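You operate a simulated robot arm through the tools that you are given. There is no shell and no other tool.

You run a simulated robot arm. Do the job below in one go: nothing can be reset, and whatever is moved stays where it is left.

Task
Fill the basin to the blue band, wash the dirty blue pad in it, then drain it.
Fine: put the pad back and leave the red lever on CLOSED.

The check looks at the end state, three seconds after you hand in, the way a careful person would. Anything else that was tipped, shoved, dropped, spilled or broken makes it a failure.

Robot
A 7-joint arm with a fingered hand, fixed in place. Base frame: the origin is on the floor under the middle of its stand, x ahead of it, y to its left, z up; the work surface is at about z = 806. Lengths are in mm, angles in degrees, forces in N, time in s.
It reaches about 1089 mm from its shoulder. Its first joint turns from -149.0 to 149.0 degrees. Payload 3.5 kg.
Tool frame: the origin (TCP) lies between the finger pads and is the grasp point; the fingertips stand 30 mm ahead of it; z points along the fingers, y is the line along which they close. The gripper opens to 104 mm; its body begins 35 mm behind the TCP. The gripper is a hand of 4 fingers: y runs from the thumb to the fingers, the wrist lies at [-15, -110, -186] in the tool frame.
Orientation is that of the tool frame in the base frame, as a unit quaternion [x, y, z, w]. With the fingers straight down and the wrist toward the robot, the tool's x, y and z point along [0, 1, 0], [1, 0, 0] and [0, 0, -1] of the base frame.

Tools
- The arm moves only by the tool apply_moves. Its argument "commands" is a list that holds one entry, the list of rows, each a list of 6 numbers: the shift along the base's x, y, z in mm, then the turn, a rotation vector about the base's x, y, z in degrees. In form: [[[x, y, z, rx, ry, rz], ...]]. A call has 1 to 20 rows; each row shifts and turns the commanded pose from where the row before left it. Rows are played at 5 a second. More than 50 mm and 8.6 degrees between two rows, and nothing of the call is played. A pose out of reach is approached as far as the arm can. The call stops where the force on the tool passes 40 N (or 10 N more than at its start, if that is more) or the arm is blocked; 0.2 s more then pass. In this call time passes only in rows, and 0.2 s behind the last. It gives the time, the measured TCP pose, the force on the tool (base axes), the opening and the grip force at its end, in the units of the frame above (readings bear some noise), with the torque about the TCP (base axes, N m) and any sound that the robot's microphone picked up.
- Cameras (640 x 400 px; columns grow to the right, rows downward): "scene" is fixed at [48.2, 499.1, 1566.5]; the picture's right is [0.39, -0.92, 0.00], its down [-0.61, -0.26, -0.75] and it looks along [0.69, 0.30, -0.66] (base axes); focal length 217 px, centre (320, 200). "wrist" rides on the gripper at [61, -92, -130] in the tool frame; the picture's right is [-0.81, 0.28, -0.52], its down [-0.53, -0.71, 0.46] and it looks along [-0.24, 0.64, 0.72] (tool axes); focal length 275 px, centre (320, 200). There is no depth. A picture from a camera that has moved, and an enlarged one, comes with that camera's place and axes in the base frame and with its lens.
- get_image(camera): a new picture of that camera. It takes no simulated time.
- lift_body(by): slides the trunk up (or, below 0, down) by that many mm; the arm rides with it, the base frame stays. It gives what a move gives, with no picture.
- finger_targets(index, middle, ring, thumb_bend, thumb_turn): sets how far each is bent, from 0 (flat) to 1 (curled in); at 0.3 the hand is open as for a grip, at 0.7 the pads meet at the TCP. One left out holds its place. A second passes; each finger stops where it meets its share of the squeeze, and holds until it gets a number again. It is the only way to open and close the hand. It gives what a move gives, with no picture; readings hold the bend of each and the force on the fingers (four entries, about 0 where the hand has none), thumb and palm. thumb_turn goes from beside the hand (0) to across from the fingers (1), as for a grip.
- zoom(camera, box): a new picture of the part [left, top, right, bottom] of that camera's present view, enlarged. It takes no simulated time.
- job_done(): hands the job in; it is judged then, once.

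Nothing tells you positions but the pictures and the camera data. Unless the task says otherwise, let go and move clear before handing in.

The tools are called as name(argument=value, ...) on one line, values as JSON. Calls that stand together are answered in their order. apply_moves: Moves the arm, as the interface text tells. Its arguments: {"type":"object","properties":{"commands":{"type":"array","items":{"type":"array","items":{"type":"array","items":{"type":"number"}}}}},"required":["commands"]} The other tools are called the same way: lift_body (by) moves the trunk up or down; finger_targets (index, middle, ring, thumb_bend, thumb_turn) moves the fingers one by one; get_image (camera) takes a picture; zoom (camera, box) takes an enlarged picture of a part of a camera's view; job_done () hands the job in.

At the start:

```text
clock: 0.0
eef_pos: [456.5, 637.3, 1368.6]
orientation: [0.707, 0.707, 0.0, 0.0]
force: [-0.8, -0.1, 1.0]
wrist_torque: [0.03, 0.01, -0.01]
grip_width: 103.4
grip_force: 0.0
shape: jaw
bend: [0.3, 0.3, 0.3, 0.3, 0.98]
finger forces: [0.0, 0.0, 0.0, 0.0, 0.1, 0.0]
trunk travel left (down, up): [-625.0, 85.0]
```

scene: 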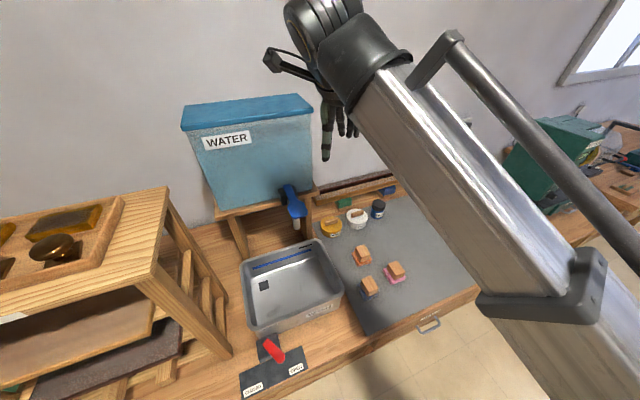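
wrist: 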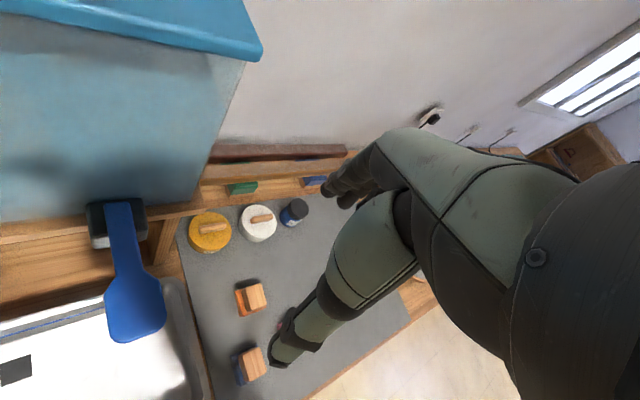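

I see a water tank with a blue tap lever over a metal basin, a red drain lever on a plate in front, and three pads with wooden handles on a grey mat. I'll zoom in on the details before moving.

zoom(camera="scene", box=[220, 170, 420, 295])

zoom(camera="scene", box=[220, 300, 380, 400])

zoom(camera="scene", box=[320, 180, 480, 310])

zoom(camera="wrist", box=[0, 180, 360, 400])

```text
3.20 times, centred on (320, 232) of scene
camera zoom: at [48.2, 499.1, 1566.5], right [0.39, -0.92, 0.0], down [-0.61, -0.26, -0.75], along [0.69, 0.3, -0.66], focal length 694 px, centre (320, 96)
```

zoom: 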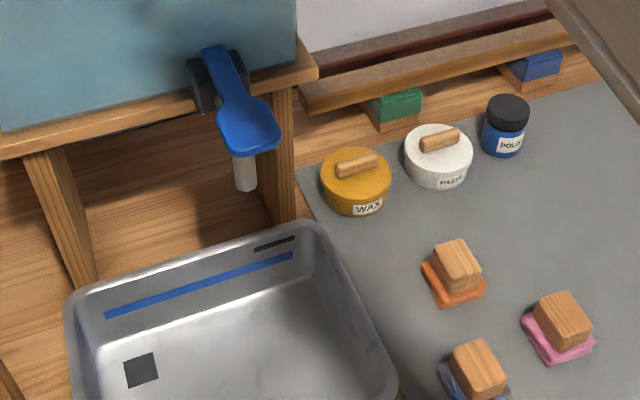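

```text
4.00 times, centred on (300, 350) of scene
camera zoom: at [48.2, 499.1, 1566.5], right [0.39, -0.92, 0.0], down [-0.61, -0.26, -0.75], along [0.69, 0.3, -0.66], focal length 867 px, centre (400, -400)
```

zoom: 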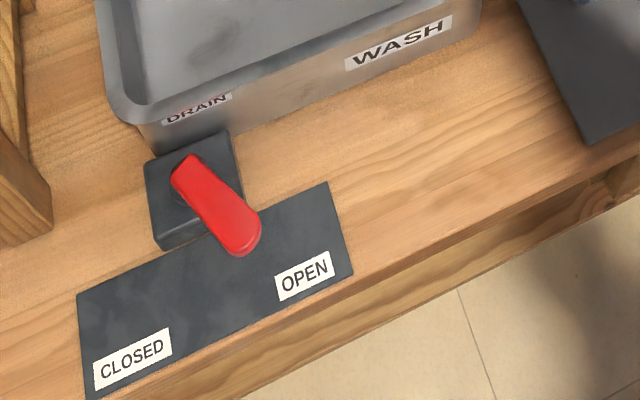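

```text
3.08 times, centred on (400, 245) of scene
camera zoom: at [48.2, 499.1, 1566.5], right [0.39, -0.92, 0.0], down [-0.61, -0.26, -0.75], along [0.69, 0.3, -0.66], focal length 667 px, centre (74, 62)
```

zoom: 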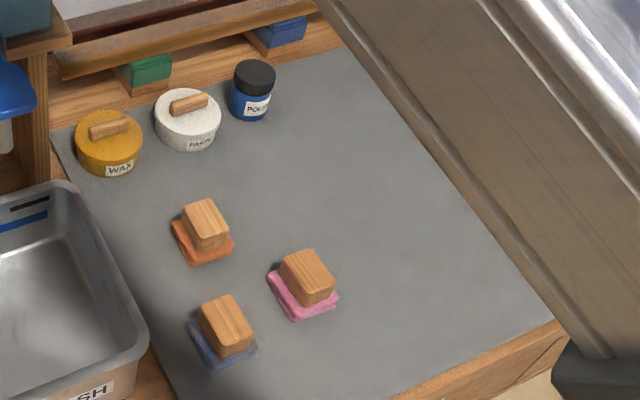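

```text
1.78 times, centred on (180, 290) of wrist
camera zoom: at [362.8, 697.6, 1498.8], right [0.28, -0.81, 0.52], down [-0.71, -0.53, -0.46], along [0.64, -0.24, -0.72], focal length 489 px, centre (569, 40)
```

zoom: 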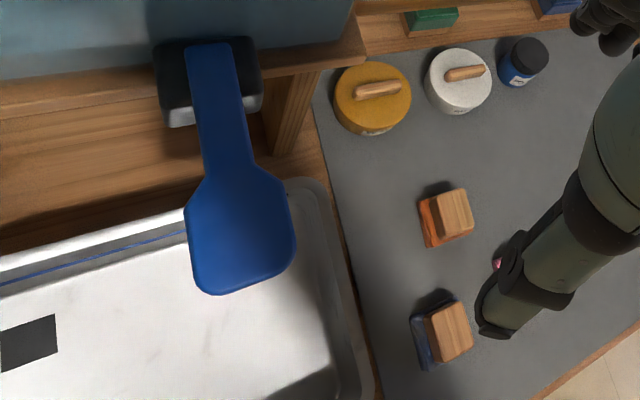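

The bench is turned about 45° to the base. The basin is centred near (337, 731) with its rim at about z 918, the red lever pivot is near (164, 714), the blue tap paddle near (408, 721, 1163) and the blue pad near (448, 492). First I'll bring the hand lower and nearer, with its y axis along the bench depth, so I can see better.

apply_moves(commands=[[[-25, -13, -33, 0, 0, 7.5], [-25, -13, -33, 0, 0, 7.5], [-25, -13, -33, 0, 0, 7.5], [-25, -13, -33, 0, 0, 7.5], [-25, -13, -33, 0, 0, 7.5], [-25, -13, -33, 0, 0, 7.5]]])

get_image(camera="scene")

get_image(camera="wrist")

```text
clock: 1.4
eef_pos: [305.0, 557.6, 1171.3]
orientation: [0.382, 0.924, 0.001, 0.001]
force: [-0.2, -1.2, 0.6]
wrist_torque: [0.01, 0.01, -0.01]
grip_width: 103.4
grip_force: 0.0
shape: jaw
bend: [0.3, 0.3, 0.3, 0.3, 0.98]
finger forces: [0.0, 0.1, 0.1, 0.0, 0.1, 0.0]
trunk travel left (down, up): [-625.0, 85.0]
```

```text
taken
```

scene: 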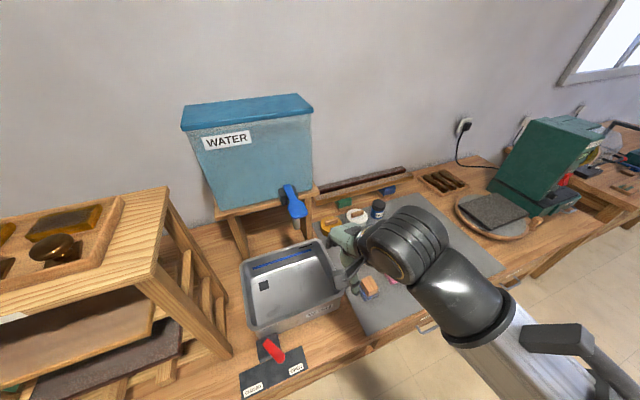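

```text
taken
camera wrist: at [194.5, 535.1, 1301.0], right [0.77, -0.38, 0.52], down [-0.13, -0.88, -0.46], along [0.63, 0.29, -0.72], focal length 275 px, centre (320, 200)
```

wrist: 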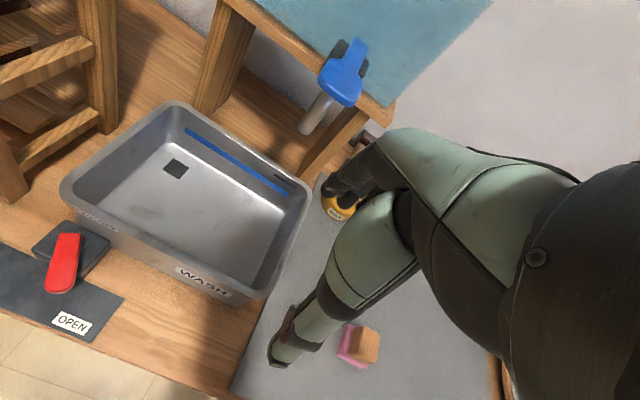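

The wrist view now shows the basin, the tap with its spout, and the red lever. I'll zoom in on the levers and the basin interior.

zoom(camera="wrist", box=[0, 200, 240, 350])

zoom(camera="wrist", box=[160, 20, 400, 220])

zoom(camera="scene", box=[230, 170, 350, 340])

```text
2.67 times, centred on (120, 275) of wrist
camera zoom: at [194.5, 535.1, 1301.0], right [0.77, -0.38, 0.52], down [-0.13, -0.88, -0.46], along [0.63, 0.29, -0.72], focal length 734 px, centre (853, 0)
```

zoom: 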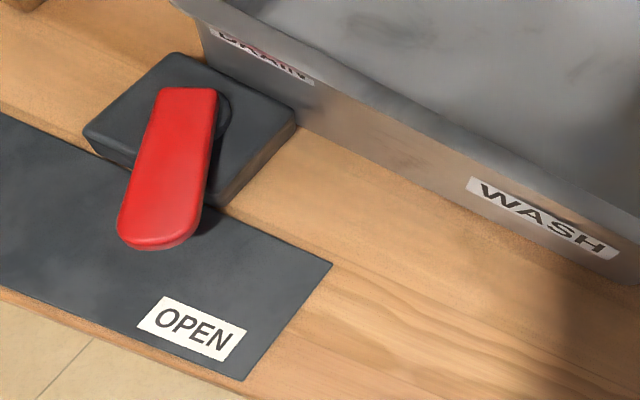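

```text
2.00 times, centred on (280, 120) of wrist
camera zoom: at [194.5, 535.1, 1301.0], right [0.77, -0.38, 0.52], down [-0.13, -0.88, -0.46], along [0.63, 0.29, -0.72], focal length 551 px, centre (400, 360)
```

zoom: 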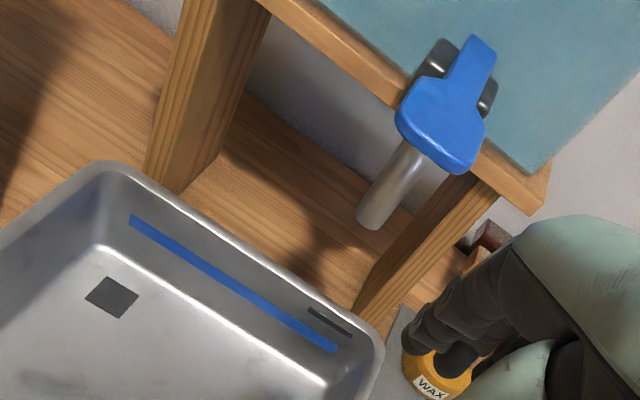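

```text
2.35 times, centred on (290, 255) of scene
camera zoom: at [48.2, 499.1, 1566.5], right [0.39, -0.92, 0.0], down [-0.61, -0.26, -0.75], along [0.69, 0.3, -0.66], focal length 510 px, centre (391, 71)
```

zoom: 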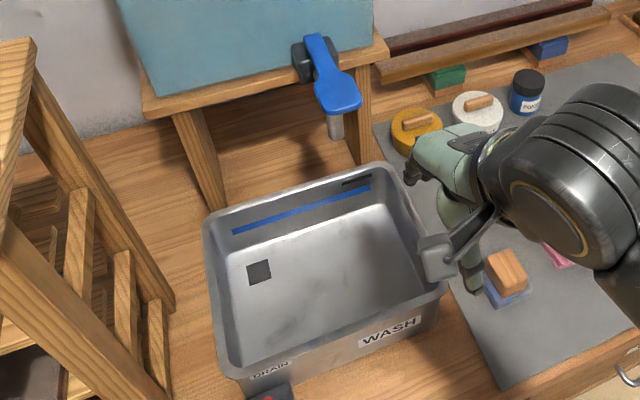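

The red lever tip is at about (147, 664, 840) and points nearer OPEN, so the drain must be closed first. I'll bring the hand above the front of the bench, to the right of the lever, and look again.

apply_moves(commands=[[[-28, 2, -34, 0, 0, 0], [-28, 2, -34, 0, 0, 0], [-28, 2, -34, 0, 0, 0], [-28, 2, -34, 0, 0, 0], [-28, 1, -34, 0, 0, 0]]])

get_image(camera="scene")

get_image(camera="wrist")

```text
clock: 2.6
eef_pos: [168.2, 566.2, 1000.0]
orientation: [0.383, 0.924, 0.0, 0.0]
force: [0.4, -0.6, 0.7]
wrist_torque: [0.01, -0.01, -0.02]
grip_width: 104.0
grip_force: 0.0
shape: jaw
bend: [0.3, 0.3, 0.3, 0.3, 0.98]
finger forces: [0.1, 0.0, 0.1, 0.0, 0.0, 0.0]
trunk travel left (down, up): [-625.0, 85.0]
```

```text
taken
```

scene: 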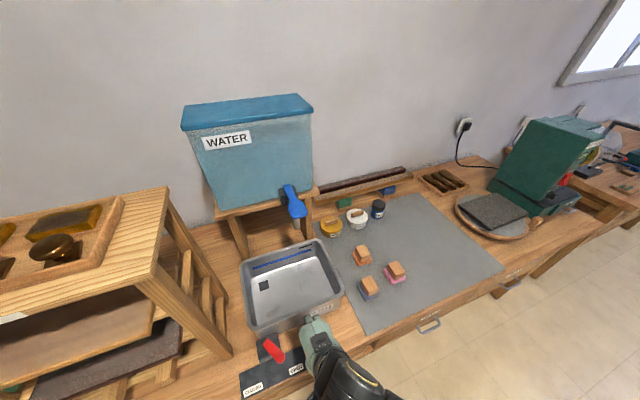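

```text
taken
camera wrist: at [56.8, 544.6, 1129.6], right [0.77, -0.38, 0.52], down [-0.13, -0.88, -0.46], along [0.63, 0.28, -0.72], focal length 275 px, centre (320, 200)
```

wrist: 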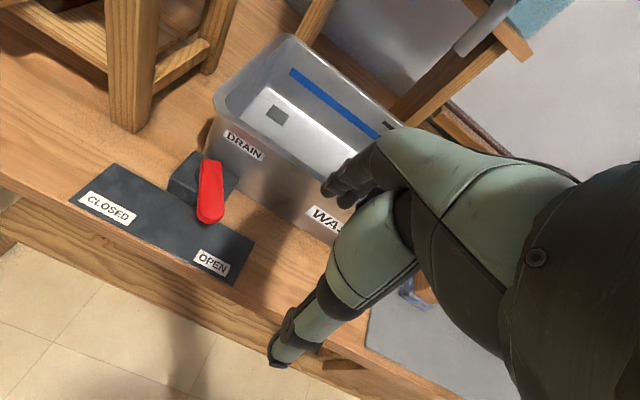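

The hand is clear and the lever is in good view. I'll zoom in to measure the lever and the fingertips.

zoom(camera="wrist", box=[60, 110, 300, 290])

zoom(camera="wrist", box=[240, 110, 480, 380])

zoom(camera="scene", box=[220, 290, 400, 400])

```text
2.22 times, centred on (180, 200) of wrist
camera zoom: at [56.8, 544.6, 1129.6], right [0.77, -0.38, 0.52], down [-0.13, -0.88, -0.46], along [0.63, 0.28, -0.72], focal length 612 px, centre (631, 200)
```

zoom: 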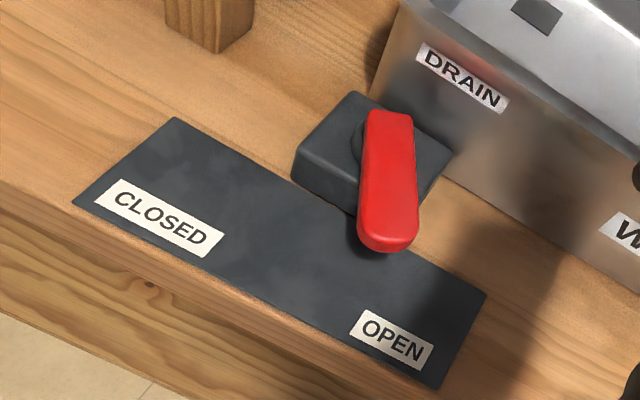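

```text
1.48 times, centred on (360, 245) of wrist
camera zoom: at [56.8, 544.6, 1129.6], right [0.77, -0.38, 0.52], down [-0.13, -0.88, -0.46], along [0.63, 0.28, -0.72], focal length 408 px, centre (261, 133)
```

zoom: 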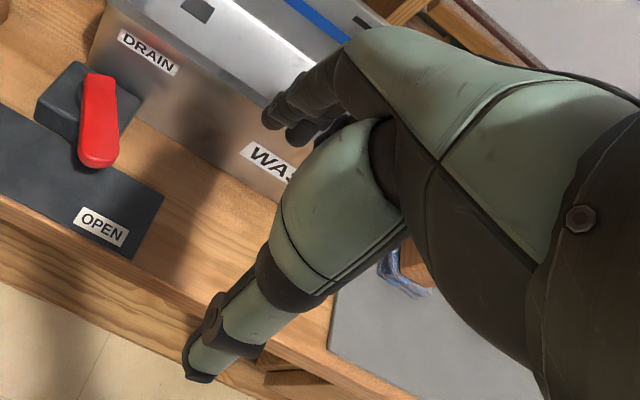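

```text
3.56 times, centred on (310, 345) of scene
camera zoom: at [48.2, 499.1, 1566.5], right [0.39, -0.92, 0.0], down [-0.61, -0.26, -0.75], along [0.69, 0.3, -0.66], focal length 771 px, centre (356, -316)
```

zoom: 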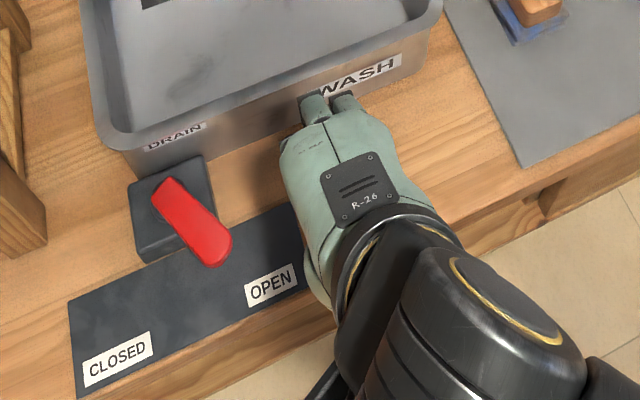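

The lever lies flat with its top at about z 845, pivots near (166, 712), and points at the OPEN label. I'll put the leading finger to the right of the lever tip, come down partway and check clearances.

apply_moves(commands=[[[-3, 22, -20, 0, 0, 0], [-3, 21, -25, 0, 0, 0], [0, 0, -40, 0, 0, 0]]])

zoom(camera="scene", box=[220, 290, 400, 400])

get_image(camera="wrist")

```text
clock: 3.4
eef_pos: [162.9, 612.6, 913.6]
orientation: [0.383, 0.924, 0.001, 0.0]
force: [0.0, 0.4, -0.4]
wrist_torque: [-0.03, 0.0, -0.02]
grip_width: 103.8
grip_force: 0.0
shape: jaw
bend: [0.3, 0.3, 0.3, 0.3, 0.98]
finger forces: [0.0, 0.0, 0.0, 0.1, 0.0, 0.1]
trunk travel left (down, up): [-625.0, 85.0]
```

```text
3.56 times, centred on (310, 345) of scene
camera zoom: at [48.2, 499.1, 1566.5], right [0.39, -0.92, 0.0], down [-0.61, -0.26, -0.75], along [0.69, 0.3, -0.66], focal length 771 px, centre (356, -316)
```

zoom: 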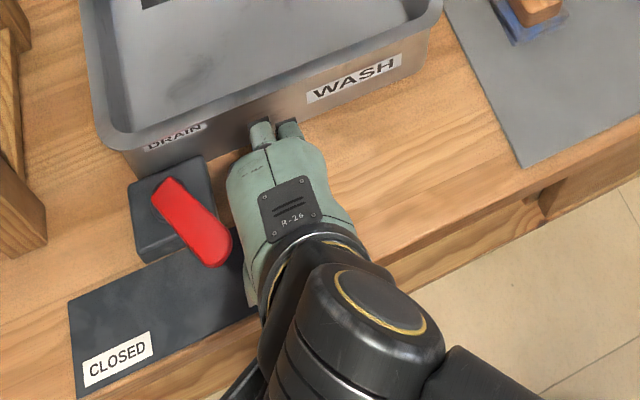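

```text
taken
camera wrist: at [52.0, 588.2, 1044.3], right [0.77, -0.38, 0.52], down [-0.13, -0.88, -0.46], along [0.63, 0.28, -0.72], focal length 275 px, centre (320, 200)
```

wrist: 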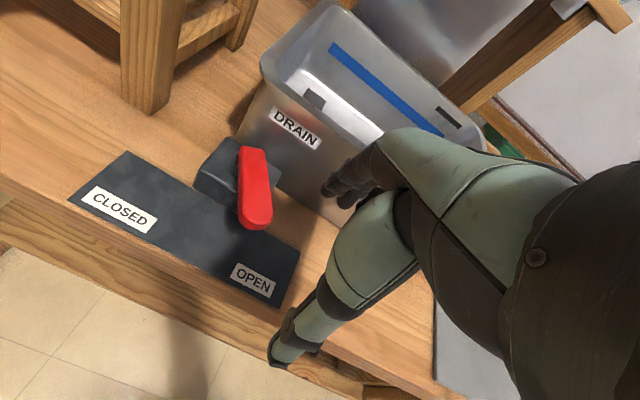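

The hand is just to the right of the lever and in front of the basin. I'll zoom in to check the finger position before coming down further.

zoom(camera="wrist", box=[200, 110, 440, 260])

zoom(camera="scene", box=[250, 310, 330, 360])

```text
2.67 times, centred on (320, 185) of wrist
camera zoom: at [52.0, 588.2, 1044.3], right [0.77, -0.38, 0.52], down [-0.13, -0.88, -0.46], along [0.63, 0.28, -0.72], focal length 734 px, centre (320, 240)
```

zoom: 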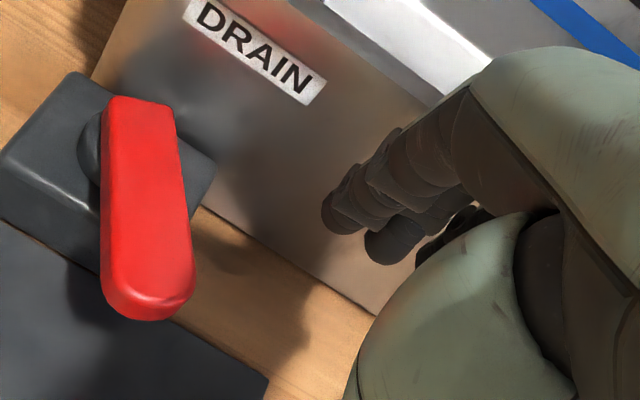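

```text
8.00 times, centred on (290, 335) of scene
camera zoom: at [48.2, 499.1, 1566.5], right [0.39, -0.92, 0.0], down [-0.61, -0.26, -0.75], along [0.69, 0.3, -0.66], focal length 1735 px, centre (560, -880)
```

zoom: 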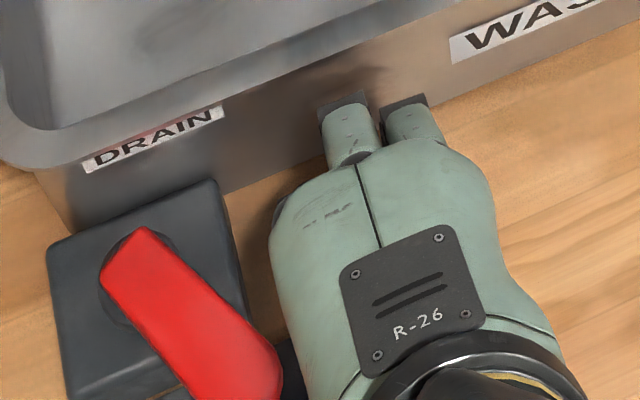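

There is room to go lower, with the fingertips to the right of the lever and the knuckles ahead of the basin wall. I'll lower to fingertip height z ≈ 827.

apply_moves(commands=[[[0, -3, -20, 0, 0, 0], [0, 0, -20, 0, 0, 0], [0, 0, -17, 0, 0, 0]]])

zoom(camera="wrist", box=[200, 110, 440, 260])

zoom(camera="scene", box=[220, 290, 400, 400])

```text
clock: 4.2
eef_pos: [160.0, 607.1, 858.0]
orientation: [0.383, 0.924, 0.001, 0.0]
force: [-0.4, 0.1, -0.7]
wrist_torque: [0.0, -0.03, 0.0]
grip_width: 103.8
grip_force: 0.0
shape: jaw
bend: [0.3, 0.3, 0.3, 0.3, 0.98]
finger forces: [0.0, 0.1, 0.0, 0.0, 0.0, 0.0]
trunk travel left (down, up): [-625.0, 85.0]
```

```text
2.67 times, centred on (320, 185) of wrist
camera zoom: at [50.0, 585.2, 988.1], right [0.77, -0.38, 0.52], down [-0.13, -0.88, -0.46], along [0.63, 0.28, -0.72], focal length 734 px, centre (320, 240)
```

zoom: 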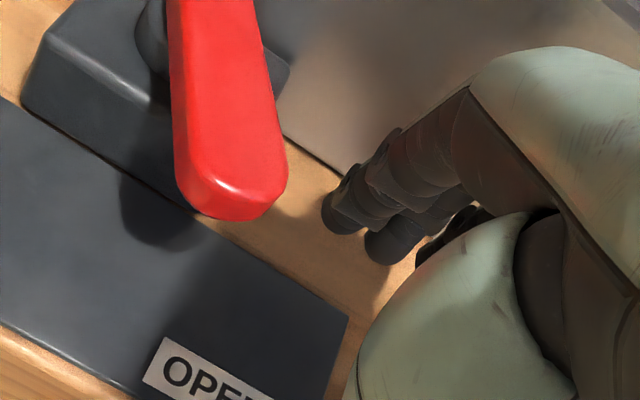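

```text
3.56 times, centred on (310, 345) of scene
camera zoom: at [48.2, 499.1, 1566.5], right [0.39, -0.92, 0.0], down [-0.61, -0.26, -0.75], along [0.69, 0.3, -0.66], focal length 771 px, centre (356, -316)
```

zoom: 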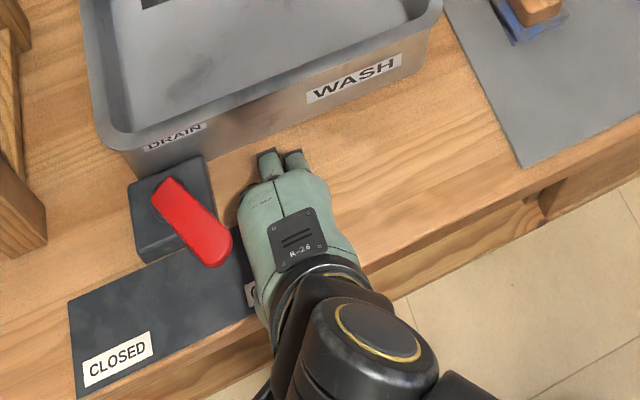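

The leading fingertip is about 25 mm to the right of the lever end and at its height. I'll move in and push the lever along its arc toward CLOSED in stages.

apply_moves(commands=[[[-8, 9, -1, 0, 0, 0], [-8, 0, 0, 0, 0, 0], [-8, 0, 0, 0, 0, 0], [-7.5, -0.3, 0, 0, 0, 0], [-8.7, 0.8, 0, 0, 0, 0], [-8.4, 2.2, 0, 0, 0, 0]]])

zoom(camera="wrist", box=[100, 60, 440, 300])

zoom(camera="scene", box=[220, 290, 400, 400])

```text
clock: 5.6
eef_pos: [112.6, 619.4, 856.6]
orientation: [0.383, 0.924, 0.001, 0.0]
force: [-0.2, -0.6, 0.3]
wrist_torque: [-0.04, 0.03, -0.05]
grip_width: 103.7
grip_force: 0.0
shape: jaw
bend: [0.3, 0.3, 0.3, 0.3, 0.98]
finger forces: [0.2, 0.0, 0.1, 0.0, 0.0, 0.0]
trunk travel left (down, up): [-625.0, 85.0]
```

```text
1.67 times, centred on (270, 180) of wrist
camera zoom: at [2.5, 596.7, 987.0], right [0.77, -0.38, 0.52], down [-0.13, -0.88, -0.46], along [0.63, 0.28, -0.72], focal length 459 px, centre (403, 233)
```

zoom: 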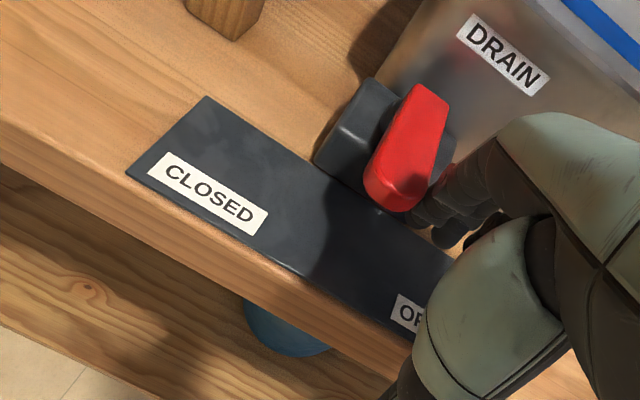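

```text
3.56 times, centred on (310, 345) of scene
camera zoom: at [48.2, 499.1, 1566.5], right [0.39, -0.92, 0.0], down [-0.61, -0.26, -0.75], along [0.69, 0.3, -0.66], focal length 771 px, centre (356, -316)
```

zoom: 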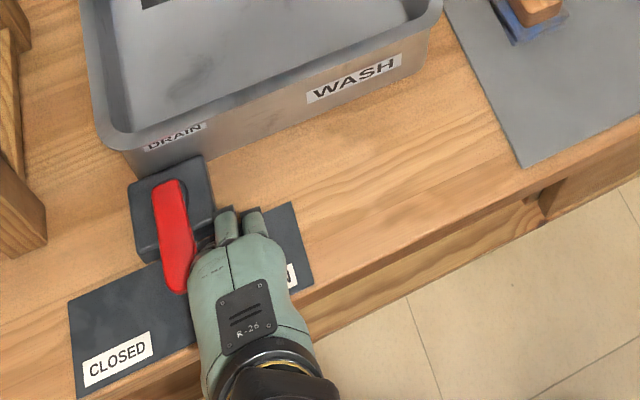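

The lever is turning easily with almost no force. I'll keep going along the arc toward CLOSED.

apply_moves(commands=[[[-7.9, 3.7, 0, 0, 0, 0], [-7.1, 5, 0, 0, 0, 0], [-6.2, 6.2, 0, 0, 0, 0]]])

zoom(camera="wrist", box=[100, 60, 440, 300])

zoom(camera="scene", box=[220, 290, 400, 400])

```text
clock: 6.4
eef_pos: [90.9, 634.8, 857.2]
orientation: [0.383, 0.924, 0.001, 0.0]
force: [0.2, 0.7, -0.6]
wrist_torque: [-0.02, -0.05, -0.01]
grip_width: 103.9
grip_force: 0.0
shape: jaw
bend: [0.3, 0.3, 0.3, 0.3, 0.98]
finger forces: [0.0, 0.0, 0.1, 0.1, 0.0, 0.1]
trunk travel left (down, up): [-625.0, 85.0]
```

```text
1.67 times, centred on (270, 180) of wrist
camera zoom: at [-19.7, 612.4, 987.4], right [0.77, -0.38, 0.52], down [-0.13, -0.88, -0.46], along [0.63, 0.28, -0.72], focal length 459 px, centre (403, 233)
```

zoom: 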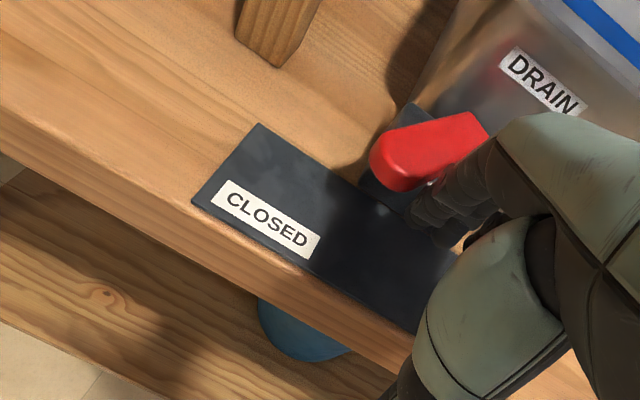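

```text
3.56 times, centred on (310, 345) of scene
camera zoom: at [48.2, 499.1, 1566.5], right [0.39, -0.92, 0.0], down [-0.61, -0.26, -0.75], along [0.69, 0.3, -0.66], focal length 771 px, centre (356, -316)
```

zoom: 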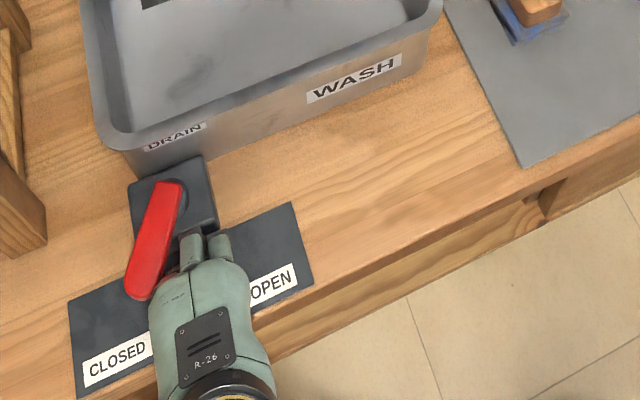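

The lever now points nearly at CLOSED. I'll nudge it a little further and watch the force for the end stop.

apply_moves(commands=[[[-3, 4, 0, 0, 0, 0], [-2, 4, 0, 0, 0, 0]]])

zoom(camera="scene", box=[220, 290, 400, 400])

zoom(camera="wrist", box=[100, 60, 440, 300])

```text
clock: 7.0
eef_pos: [86.1, 641.7, 857.8]
orientation: [0.383, 0.924, -0.001, 0.0]
force: [4.7, -8.1, 0.6]
wrist_torque: [0.04, -0.11, -0.47]
grip_width: 102.8
grip_force: 0.1
shape: jaw
bend: [0.31, 0.3, 0.3, 0.3, 0.98]
finger forces: [8.9, 0.0, 0.1, 0.1, 0.1, 0.1]
trunk travel left (down, up): [-625.0, 85.0]
```

```text
3.56 times, centred on (310, 345) of scene
camera zoom: at [48.2, 499.1, 1566.5], right [0.39, -0.92, 0.0], down [-0.61, -0.26, -0.75], along [0.69, 0.3, -0.66], focal length 771 px, centre (356, -316)
```

zoom: 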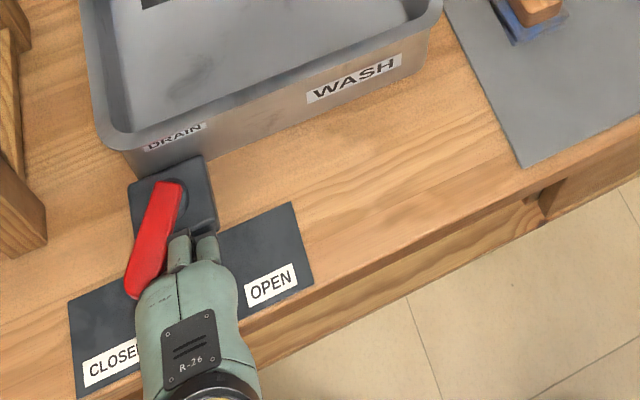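

```text
1.67 times, centred on (270, 180) of wrist
camera zoom: at [-24.1, 619.9, 987.5], right [0.77, -0.38, 0.52], down [-0.13, -0.88, -0.45], along [0.63, 0.28, -0.72], focal length 459 px, centre (403, 233)
```

zoom: 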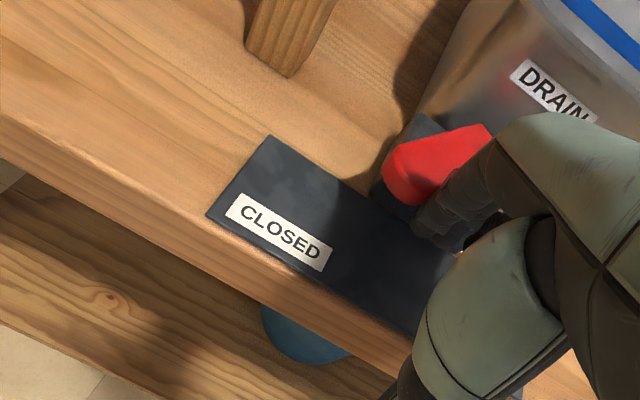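

The force rose to 9 N and the lever stopped moving, so it is against the CLOSED stop. I'll back away, rise, and look at the tap lever from close by.

apply_moves(commands=[[[8, -10, 0, 0, 0, 0], [6, -6, 30, 0, 0, 0], [0, 0, 45, 0, 0, 0], [0, 0, 45, 0, 0, 0], [28, -5, 36, 0, 0, 0], [28, -5, 36, 0, 0, 0], [28, -5, 36, 0, 0, 0], [28, -5, 36, 0, 0, 0], [28, -5, 36, 0, 0, 0], [28, -5, 36, 0, 0, 0], [28, -5, 36, 0, 0, 0]]])

zoom(camera="scene", box=[180, 180, 380, 400])

get_image(camera="wrist")

```text
clock: 9.4
eef_pos: [295.0, 590.2, 1230.0]
orientation: [0.382, 0.924, 0.0, 0.0]
force: [-0.4, 1.4, 0.2]
wrist_torque: [0.02, 0.02, -0.02]
grip_width: 103.7
grip_force: 0.1
shape: jaw
bend: [0.3, 0.3, 0.3, 0.3, 0.98]
finger forces: [0.1, 0.0, 0.0, 0.0, 0.0, 0.1]
trunk travel left (down, up): [-625.0, 85.0]
```

```text
1.82 times, centred on (280, 290) of scene
camera zoom: at [48.2, 499.1, 1566.5], right [0.39, -0.92, 0.0], down [-0.61, -0.26, -0.75], along [0.69, 0.3, -0.66], focal length 394 px, centre (393, 36)
```

zoom: 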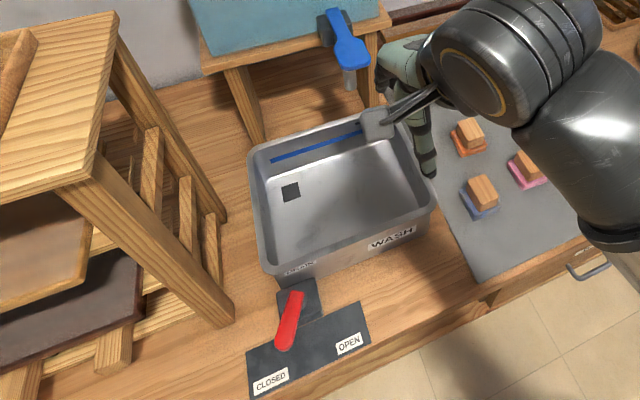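

```text
taken
camera wrist: at [185.3, 568.5, 1360.1], right [0.77, -0.38, 0.52], down [-0.13, -0.88, -0.46], along [0.63, 0.28, -0.72], focal length 275 px, centre (320, 200)
```

wrist: 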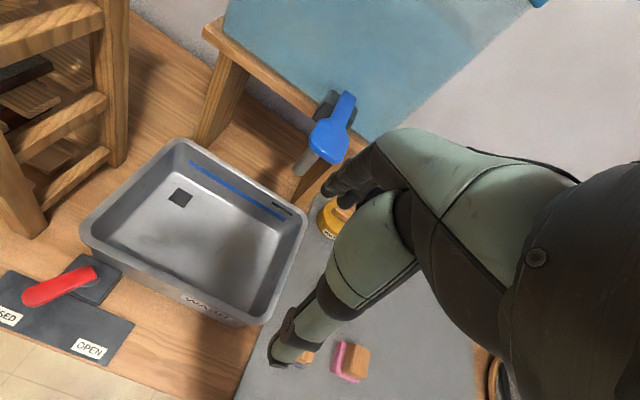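

The red lever now points at CLOSED. I'll zoom in on the tap to fix its geometry before pressing it.

zoom(camera="wrist", box=[260, 70, 400, 200])

zoom(camera="scene", box=[260, 170, 340, 240])

```text
3.08 times, centred on (330, 135) of wrist
camera zoom: at [185.3, 568.5, 1360.1], right [0.77, -0.38, 0.52], down [-0.13, -0.88, -0.46], along [0.63, 0.28, -0.72], focal length 847 px, centre (289, 400)
```

zoom: 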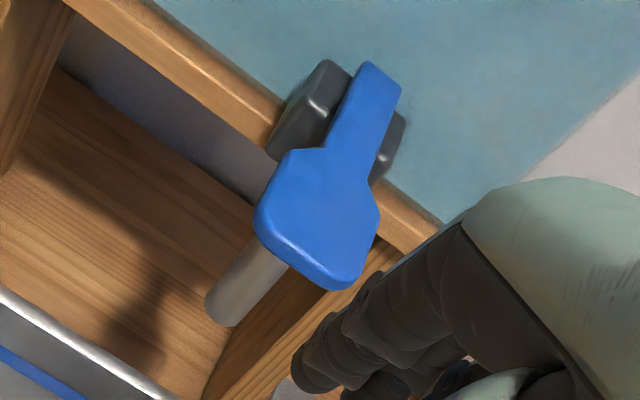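

```text
5.71 times, centred on (300, 205) of scene
camera zoom: at [48.2, 499.1, 1566.5], right [0.39, -0.92, 0.0], down [-0.61, -0.26, -0.75], along [0.69, 0.3, -0.66], focal length 1239 px, centre (434, 171)
```

zoom: 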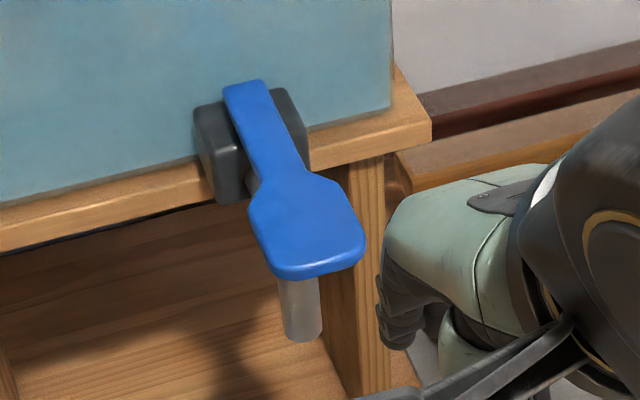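

The tap lever hinges at the block near (484, 796) and its paddle centre is at about (419, 725, 1157), directly above the spout. I'll bring the fingertips over the paddle and press gently.

apply_moves(commands=[[[25, 34, 0, 0, 0, 0], [25, 34, 0, 0, 0, 0], [24, 35, 0, 0, 0, 0]]])

zoom(camera="scene", box=[240, 130, 380, 260])

get_image(camera="wrist")

```text
clock: 10.2
eef_pos: [368.9, 695.4, 1230.7]
orientation: [0.382, 0.924, 0.0, 0.0]
force: [0.1, 0.0, -0.6]
wrist_torque: [-0.01, 0.01, 0.0]
grip_width: 103.5
grip_force: 0.0
shape: jaw
bend: [0.3, 0.3, 0.3, 0.3, 0.98]
finger forces: [0.0, 0.0, 0.0, 0.0, 0.1, 0.0]
trunk travel left (down, up): [-625.0, 85.0]
```

```text
3.08 times, centred on (310, 195) of scene
camera zoom: at [48.2, 499.1, 1566.5], right [0.39, -0.92, 0.0], down [-0.61, -0.26, -0.75], along [0.69, 0.3, -0.66], focal length 667 px, centre (351, 215)
```

zoom: 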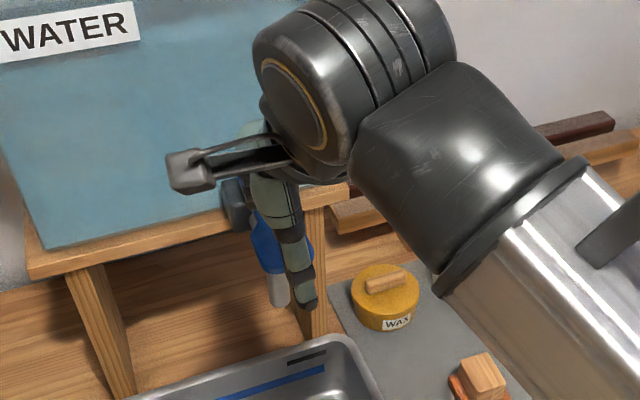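

```text
taken
camera wrist: at [258.9, 672.7, 1360.8], right [0.77, -0.38, 0.52], down [-0.13, -0.88, -0.46], along [0.63, 0.28, -0.72], focal length 275 px, centre (320, 200)
```

wrist: 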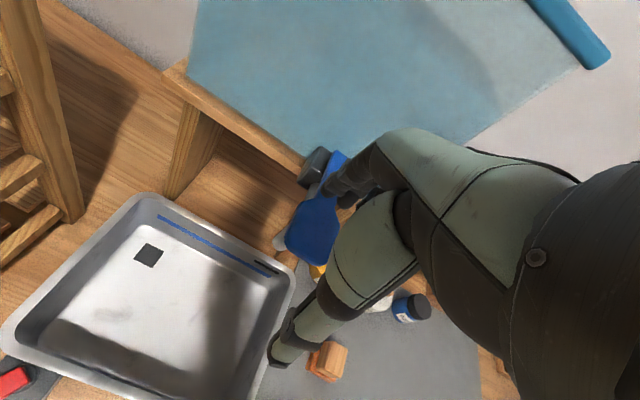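

The fingertips are above the paddle. I'll come down in small steps and watch the force.

apply_moves(commands=[[[-3, -3, -20, 0, 0, 0], [-2, -2, -10, 0, 0, 0], [0, 0, -4, 0, 0, 0], [0, 0, -4, 0, 0, 0]]])

zoom(camera="scene", box=[240, 130, 380, 260])

zoom(camera="wrist", box=[240, 120, 440, 290])

```text
clock: 11.2
eef_pos: [364.4, 689.9, 1191.7]
orientation: [0.382, 0.924, 0.0, 0.0]
force: [-0.2, -0.7, 0.2]
wrist_torque: [0.05, -0.01, 0.01]
grip_width: 103.8
grip_force: 0.0
shape: jaw
bend: [0.3, 0.3, 0.3, 0.3, 0.98]
finger forces: [0.0, 0.5, 0.0, 0.0, 0.1, 0.0]
trunk travel left (down, up): [-625.0, 85.0]
```

```text
3.08 times, centred on (310, 195) of scene
camera zoom: at [48.2, 499.1, 1566.5], right [0.39, -0.92, 0.0], down [-0.61, -0.26, -0.75], along [0.69, 0.3, -0.66], focal length 667 px, centre (351, 215)
```

zoom: 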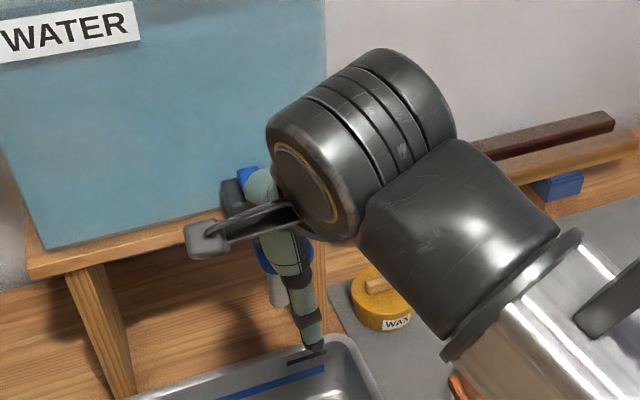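

```text
2.35 times, centred on (340, 205) of wrist
camera zoom: at [254.2, 667.1, 1322.7], right [0.77, -0.38, 0.52], down [-0.13, -0.88, -0.46], along [0.63, 0.28, -0.72], focal length 648 px, centre (273, 188)
```

zoom: 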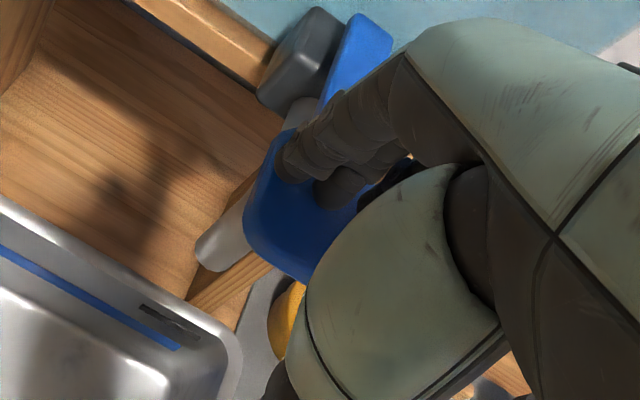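

The middle finger has just touched the paddle. I'll keep pressing down in small steps.

apply_moves(commands=[[[0, 0, -4, 0, 0, 0], [0, 0, -4, 0, 0, 0]]])

zoom(camera="wrist", box=[240, 120, 440, 290])

zoom(camera="scene", box=[230, 160, 370, 340])

```text
clock: 11.8
eef_pos: [364.8, 690.2, 1184.5]
orientation: [0.382, 0.924, 0.0, -0.001]
force: [-0.9, 0.9, 1.5]
wrist_torque: [0.07, -0.04, 0.02]
grip_width: 103.6
grip_force: 0.1
shape: jaw
bend: [0.3, 0.3, 0.3, 0.3, 0.98]
finger forces: [0.0, 1.6, 0.0, 0.0, 0.1, 0.0]
trunk travel left (down, up): [-625.0, 85.0]
```

```text
2.35 times, centred on (340, 205) of wrist
camera zoom: at [254.0, 666.9, 1314.4], right [0.77, -0.38, 0.52], down [-0.13, -0.88, -0.46], along [0.63, 0.28, -0.72], focal length 648 px, centre (273, 188)
```

zoom: 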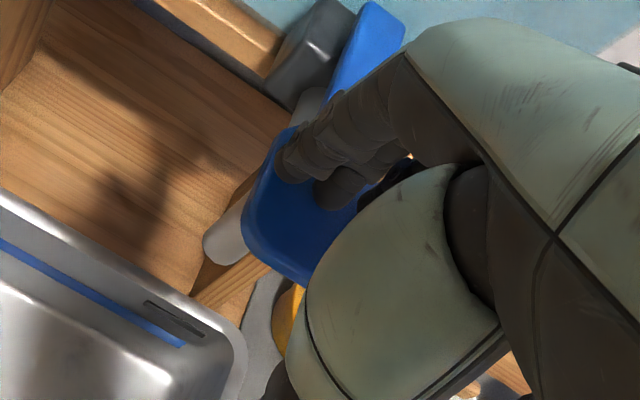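

```text
2.22 times, centred on (300, 250) of scene
camera zoom: at [48.2, 499.1, 1566.5], right [0.39, -0.92, 0.0], down [-0.61, -0.26, -0.75], along [0.69, 0.3, -0.66], focal length 482 px, centre (364, 89)
```

zoom: 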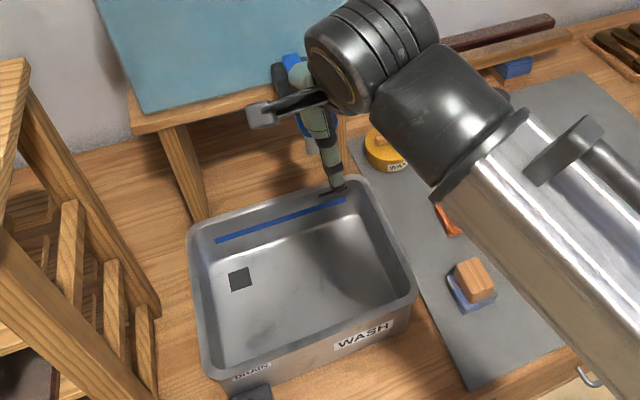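

The lever is yielding with about 1.6 N, so it does press downward. I'll go further and watch for water.

apply_moves(commands=[[[0, 0, -5, 0, 0, 0], [0, 0, -5, 0, 0, 0]]])

zoom(camera="wrist", box=[140, 120, 440, 320])

zoom(camera="scene", box=[230, 160, 370, 340])

```text
clock: 12.4
eef_pos: [365.0, 689.1, 1174.4]
orientation: [0.383, 0.924, 0.0, -0.001]
force: [-0.5, -0.1, 2.0]
wrist_torque: [0.05, -0.18, 0.0]
grip_width: 103.9
grip_force: 0.0
shape: jaw
bend: [0.3, 0.3, 0.3, 0.3, 0.98]
finger forces: [0.0, 2.7, 0.0, 0.0, 0.1, 0.0]
trunk travel left (down, up): [-625.0, 85.0]
```

```text
2.00 times, centred on (290, 220) of wrist
camera zoom: at [253.9, 666.6, 1304.6], right [0.77, -0.38, 0.52], down [-0.13, -0.88, -0.46], along [0.63, 0.28, -0.72], focal length 551 px, centre (380, 160)
```

zoom: 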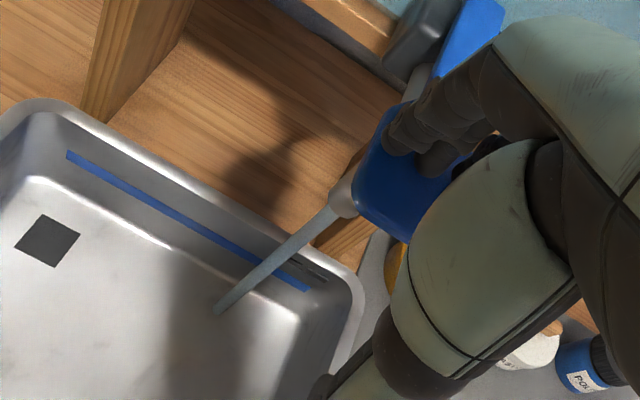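

```text
2.22 times, centred on (300, 250) of scene
camera zoom: at [48.2, 499.1, 1566.5], right [0.39, -0.92, 0.0], down [-0.61, -0.26, -0.75], along [0.69, 0.3, -0.66], focal length 482 px, centre (364, 89)
```

zoom: 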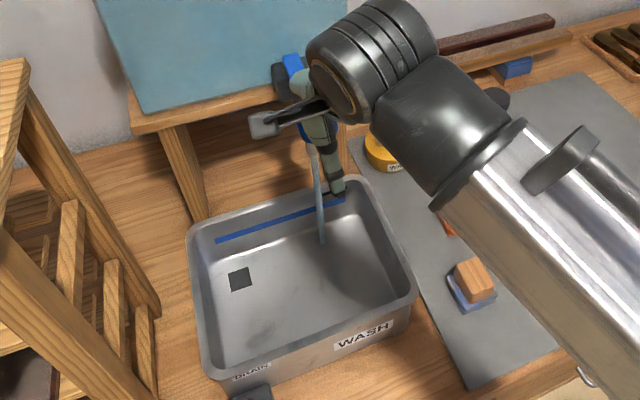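

Water is running into the basin, and the lever pushes back like a spring. I'll hold here and watch the level rise, in short time steps.

apply_moves(commands=[[[0, 0, 0, 0, 0, 0], [0, 0, 0, 0, 0, 0], [0, 0, 0, 0, 0, 0], [0, 0, 0, 0, 0, 0], [0, 0, 0, 0, 0, 0], [0, 0, 0, 0, 0, 0], [0, 0, 0, 0, 0, 0], [0, 0, 0, 0, 0, 0], [0, 0, 0, 0, 0, 0]]])

zoom(camera="scene", box=[230, 160, 370, 340])

zoom(camera="wrist", box=[0, 120, 400, 400])

```text
clock: 14.4
eef_pos: [363.9, 689.7, 1175.6]
orientation: [0.382, 0.924, 0.0, 0.0]
force: [-0.9, 0.1, 2.7]
wrist_torque: [0.08, -0.09, -0.01]
grip_width: 103.7
grip_force: 0.1
shape: jaw
bend: [0.3, 0.3, 0.3, 0.3, 0.98]
finger forces: [0.0, 2.6, 0.0, 0.0, 0.0, 0.0]
trunk travel left (down, up): [-625.0, 85.0]
```

```text
2.22 times, centred on (300, 250) of scene
camera zoom: at [48.2, 499.1, 1566.5], right [0.39, -0.92, 0.0], down [-0.61, -0.26, -0.75], along [0.69, 0.3, -0.66], focal length 482 px, centre (364, 89)
```

zoom: 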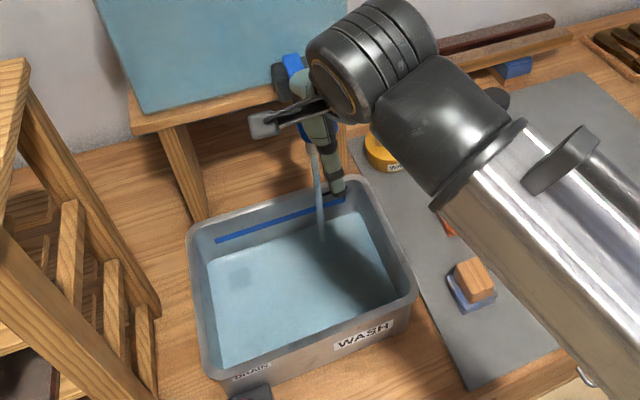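

```text
1.43 times, centred on (200, 260) of wrist
camera zoom: at [253.9, 666.6, 1304.7], right [0.77, -0.38, 0.52], down [-0.13, -0.88, -0.46], along [0.63, 0.28, -0.72], focal length 393 px, centre (491, 114)
```

zoom: 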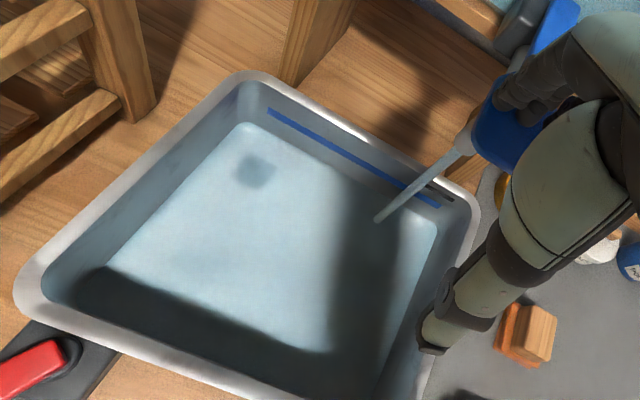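

The water is rising fast. I'll check the waterline against the blue band closely.

zoom(camera="scene", box=[235, 230, 345, 300])

zoom(camera="wrist", box=[140, 170, 340, 300])

```text
5.71 times, centred on (290, 265) of scene
camera zoom: at [48.2, 499.1, 1566.5], right [0.39, -0.92, 0.0], down [-0.61, -0.26, -0.75], along [0.69, 0.3, -0.66], focal length 1239 px, centre (491, -171)
```

zoom: 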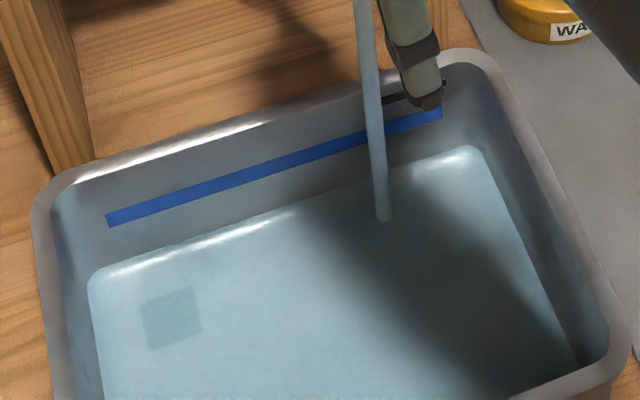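

```text
3.08 times, centred on (240, 235) of wrist
camera zoom: at [253.9, 666.6, 1304.7], right [0.77, -0.38, 0.52], down [-0.13, -0.88, -0.46], along [0.63, 0.28, -0.72], focal length 847 px, centre (566, 92)
```

zoom: 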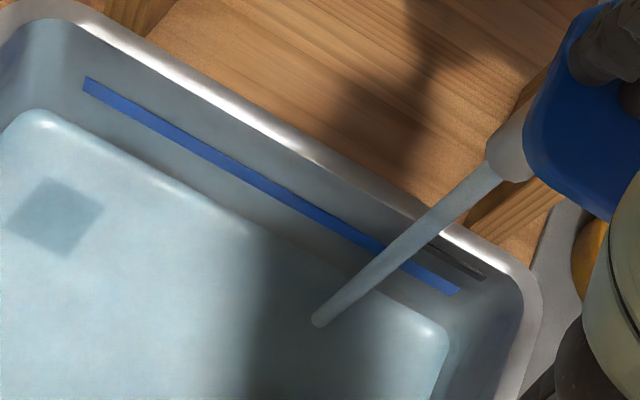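

The waterline is still hard to make out. I'll hold a little longer and compare the pictures.

apply_moves(commands=[[[0, 0, 0, 0, 0, 0], [0, 0, 0, 0, 0, 0], [0, 0, 0, 0, 0, 0], [0, 0, 0, 0, 0, 0], [0, 0, 0, 0, 0, 0], [0, 0, 0, 0, 0, 0], [0, 0, 0, 0, 0, 0], [0, 0, 0, 0, 0, 0], [0, 0, 0, 0, 0, 0]]])

zoom(camera="scene", box=[235, 230, 345, 300])

zoom(camera="wrist", box=[140, 170, 340, 300])

```text
clock: 16.4
eef_pos: [364.0, 690.1, 1175.3]
orientation: [0.383, 0.924, 0.0, 0.0]
force: [-1.0, -1.0, 3.1]
wrist_torque: [0.13, -0.13, 0.0]
grip_width: 103.5
grip_force: 0.1
shape: jaw
bend: [0.3, 0.3, 0.3, 0.3, 0.98]
finger forces: [0.0, 2.6, 0.0, 0.1, 0.1, 0.1]
trunk travel left (down, up): [-625.0, 85.0]
```

```text
5.71 times, centred on (290, 265) of scene
camera zoom: at [48.2, 499.1, 1566.5], right [0.39, -0.92, 0.0], down [-0.61, -0.26, -0.75], along [0.69, 0.3, -0.66], focal length 1239 px, centre (491, -171)
```

zoom: 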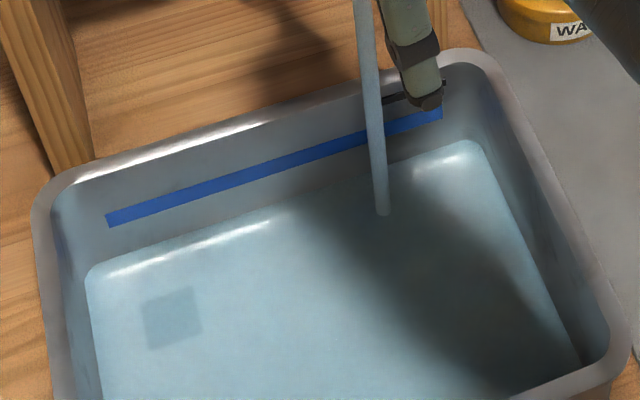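

```text
3.08 times, centred on (240, 235) of wrist
camera zoom: at [253.9, 666.6, 1304.7], right [0.77, -0.38, 0.52], down [-0.13, -0.88, -0.46], along [0.63, 0.28, -0.72], focal length 847 px, centre (566, 92)
```

zoom: 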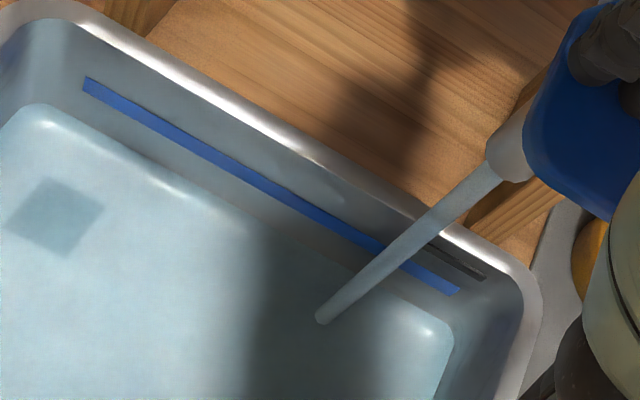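

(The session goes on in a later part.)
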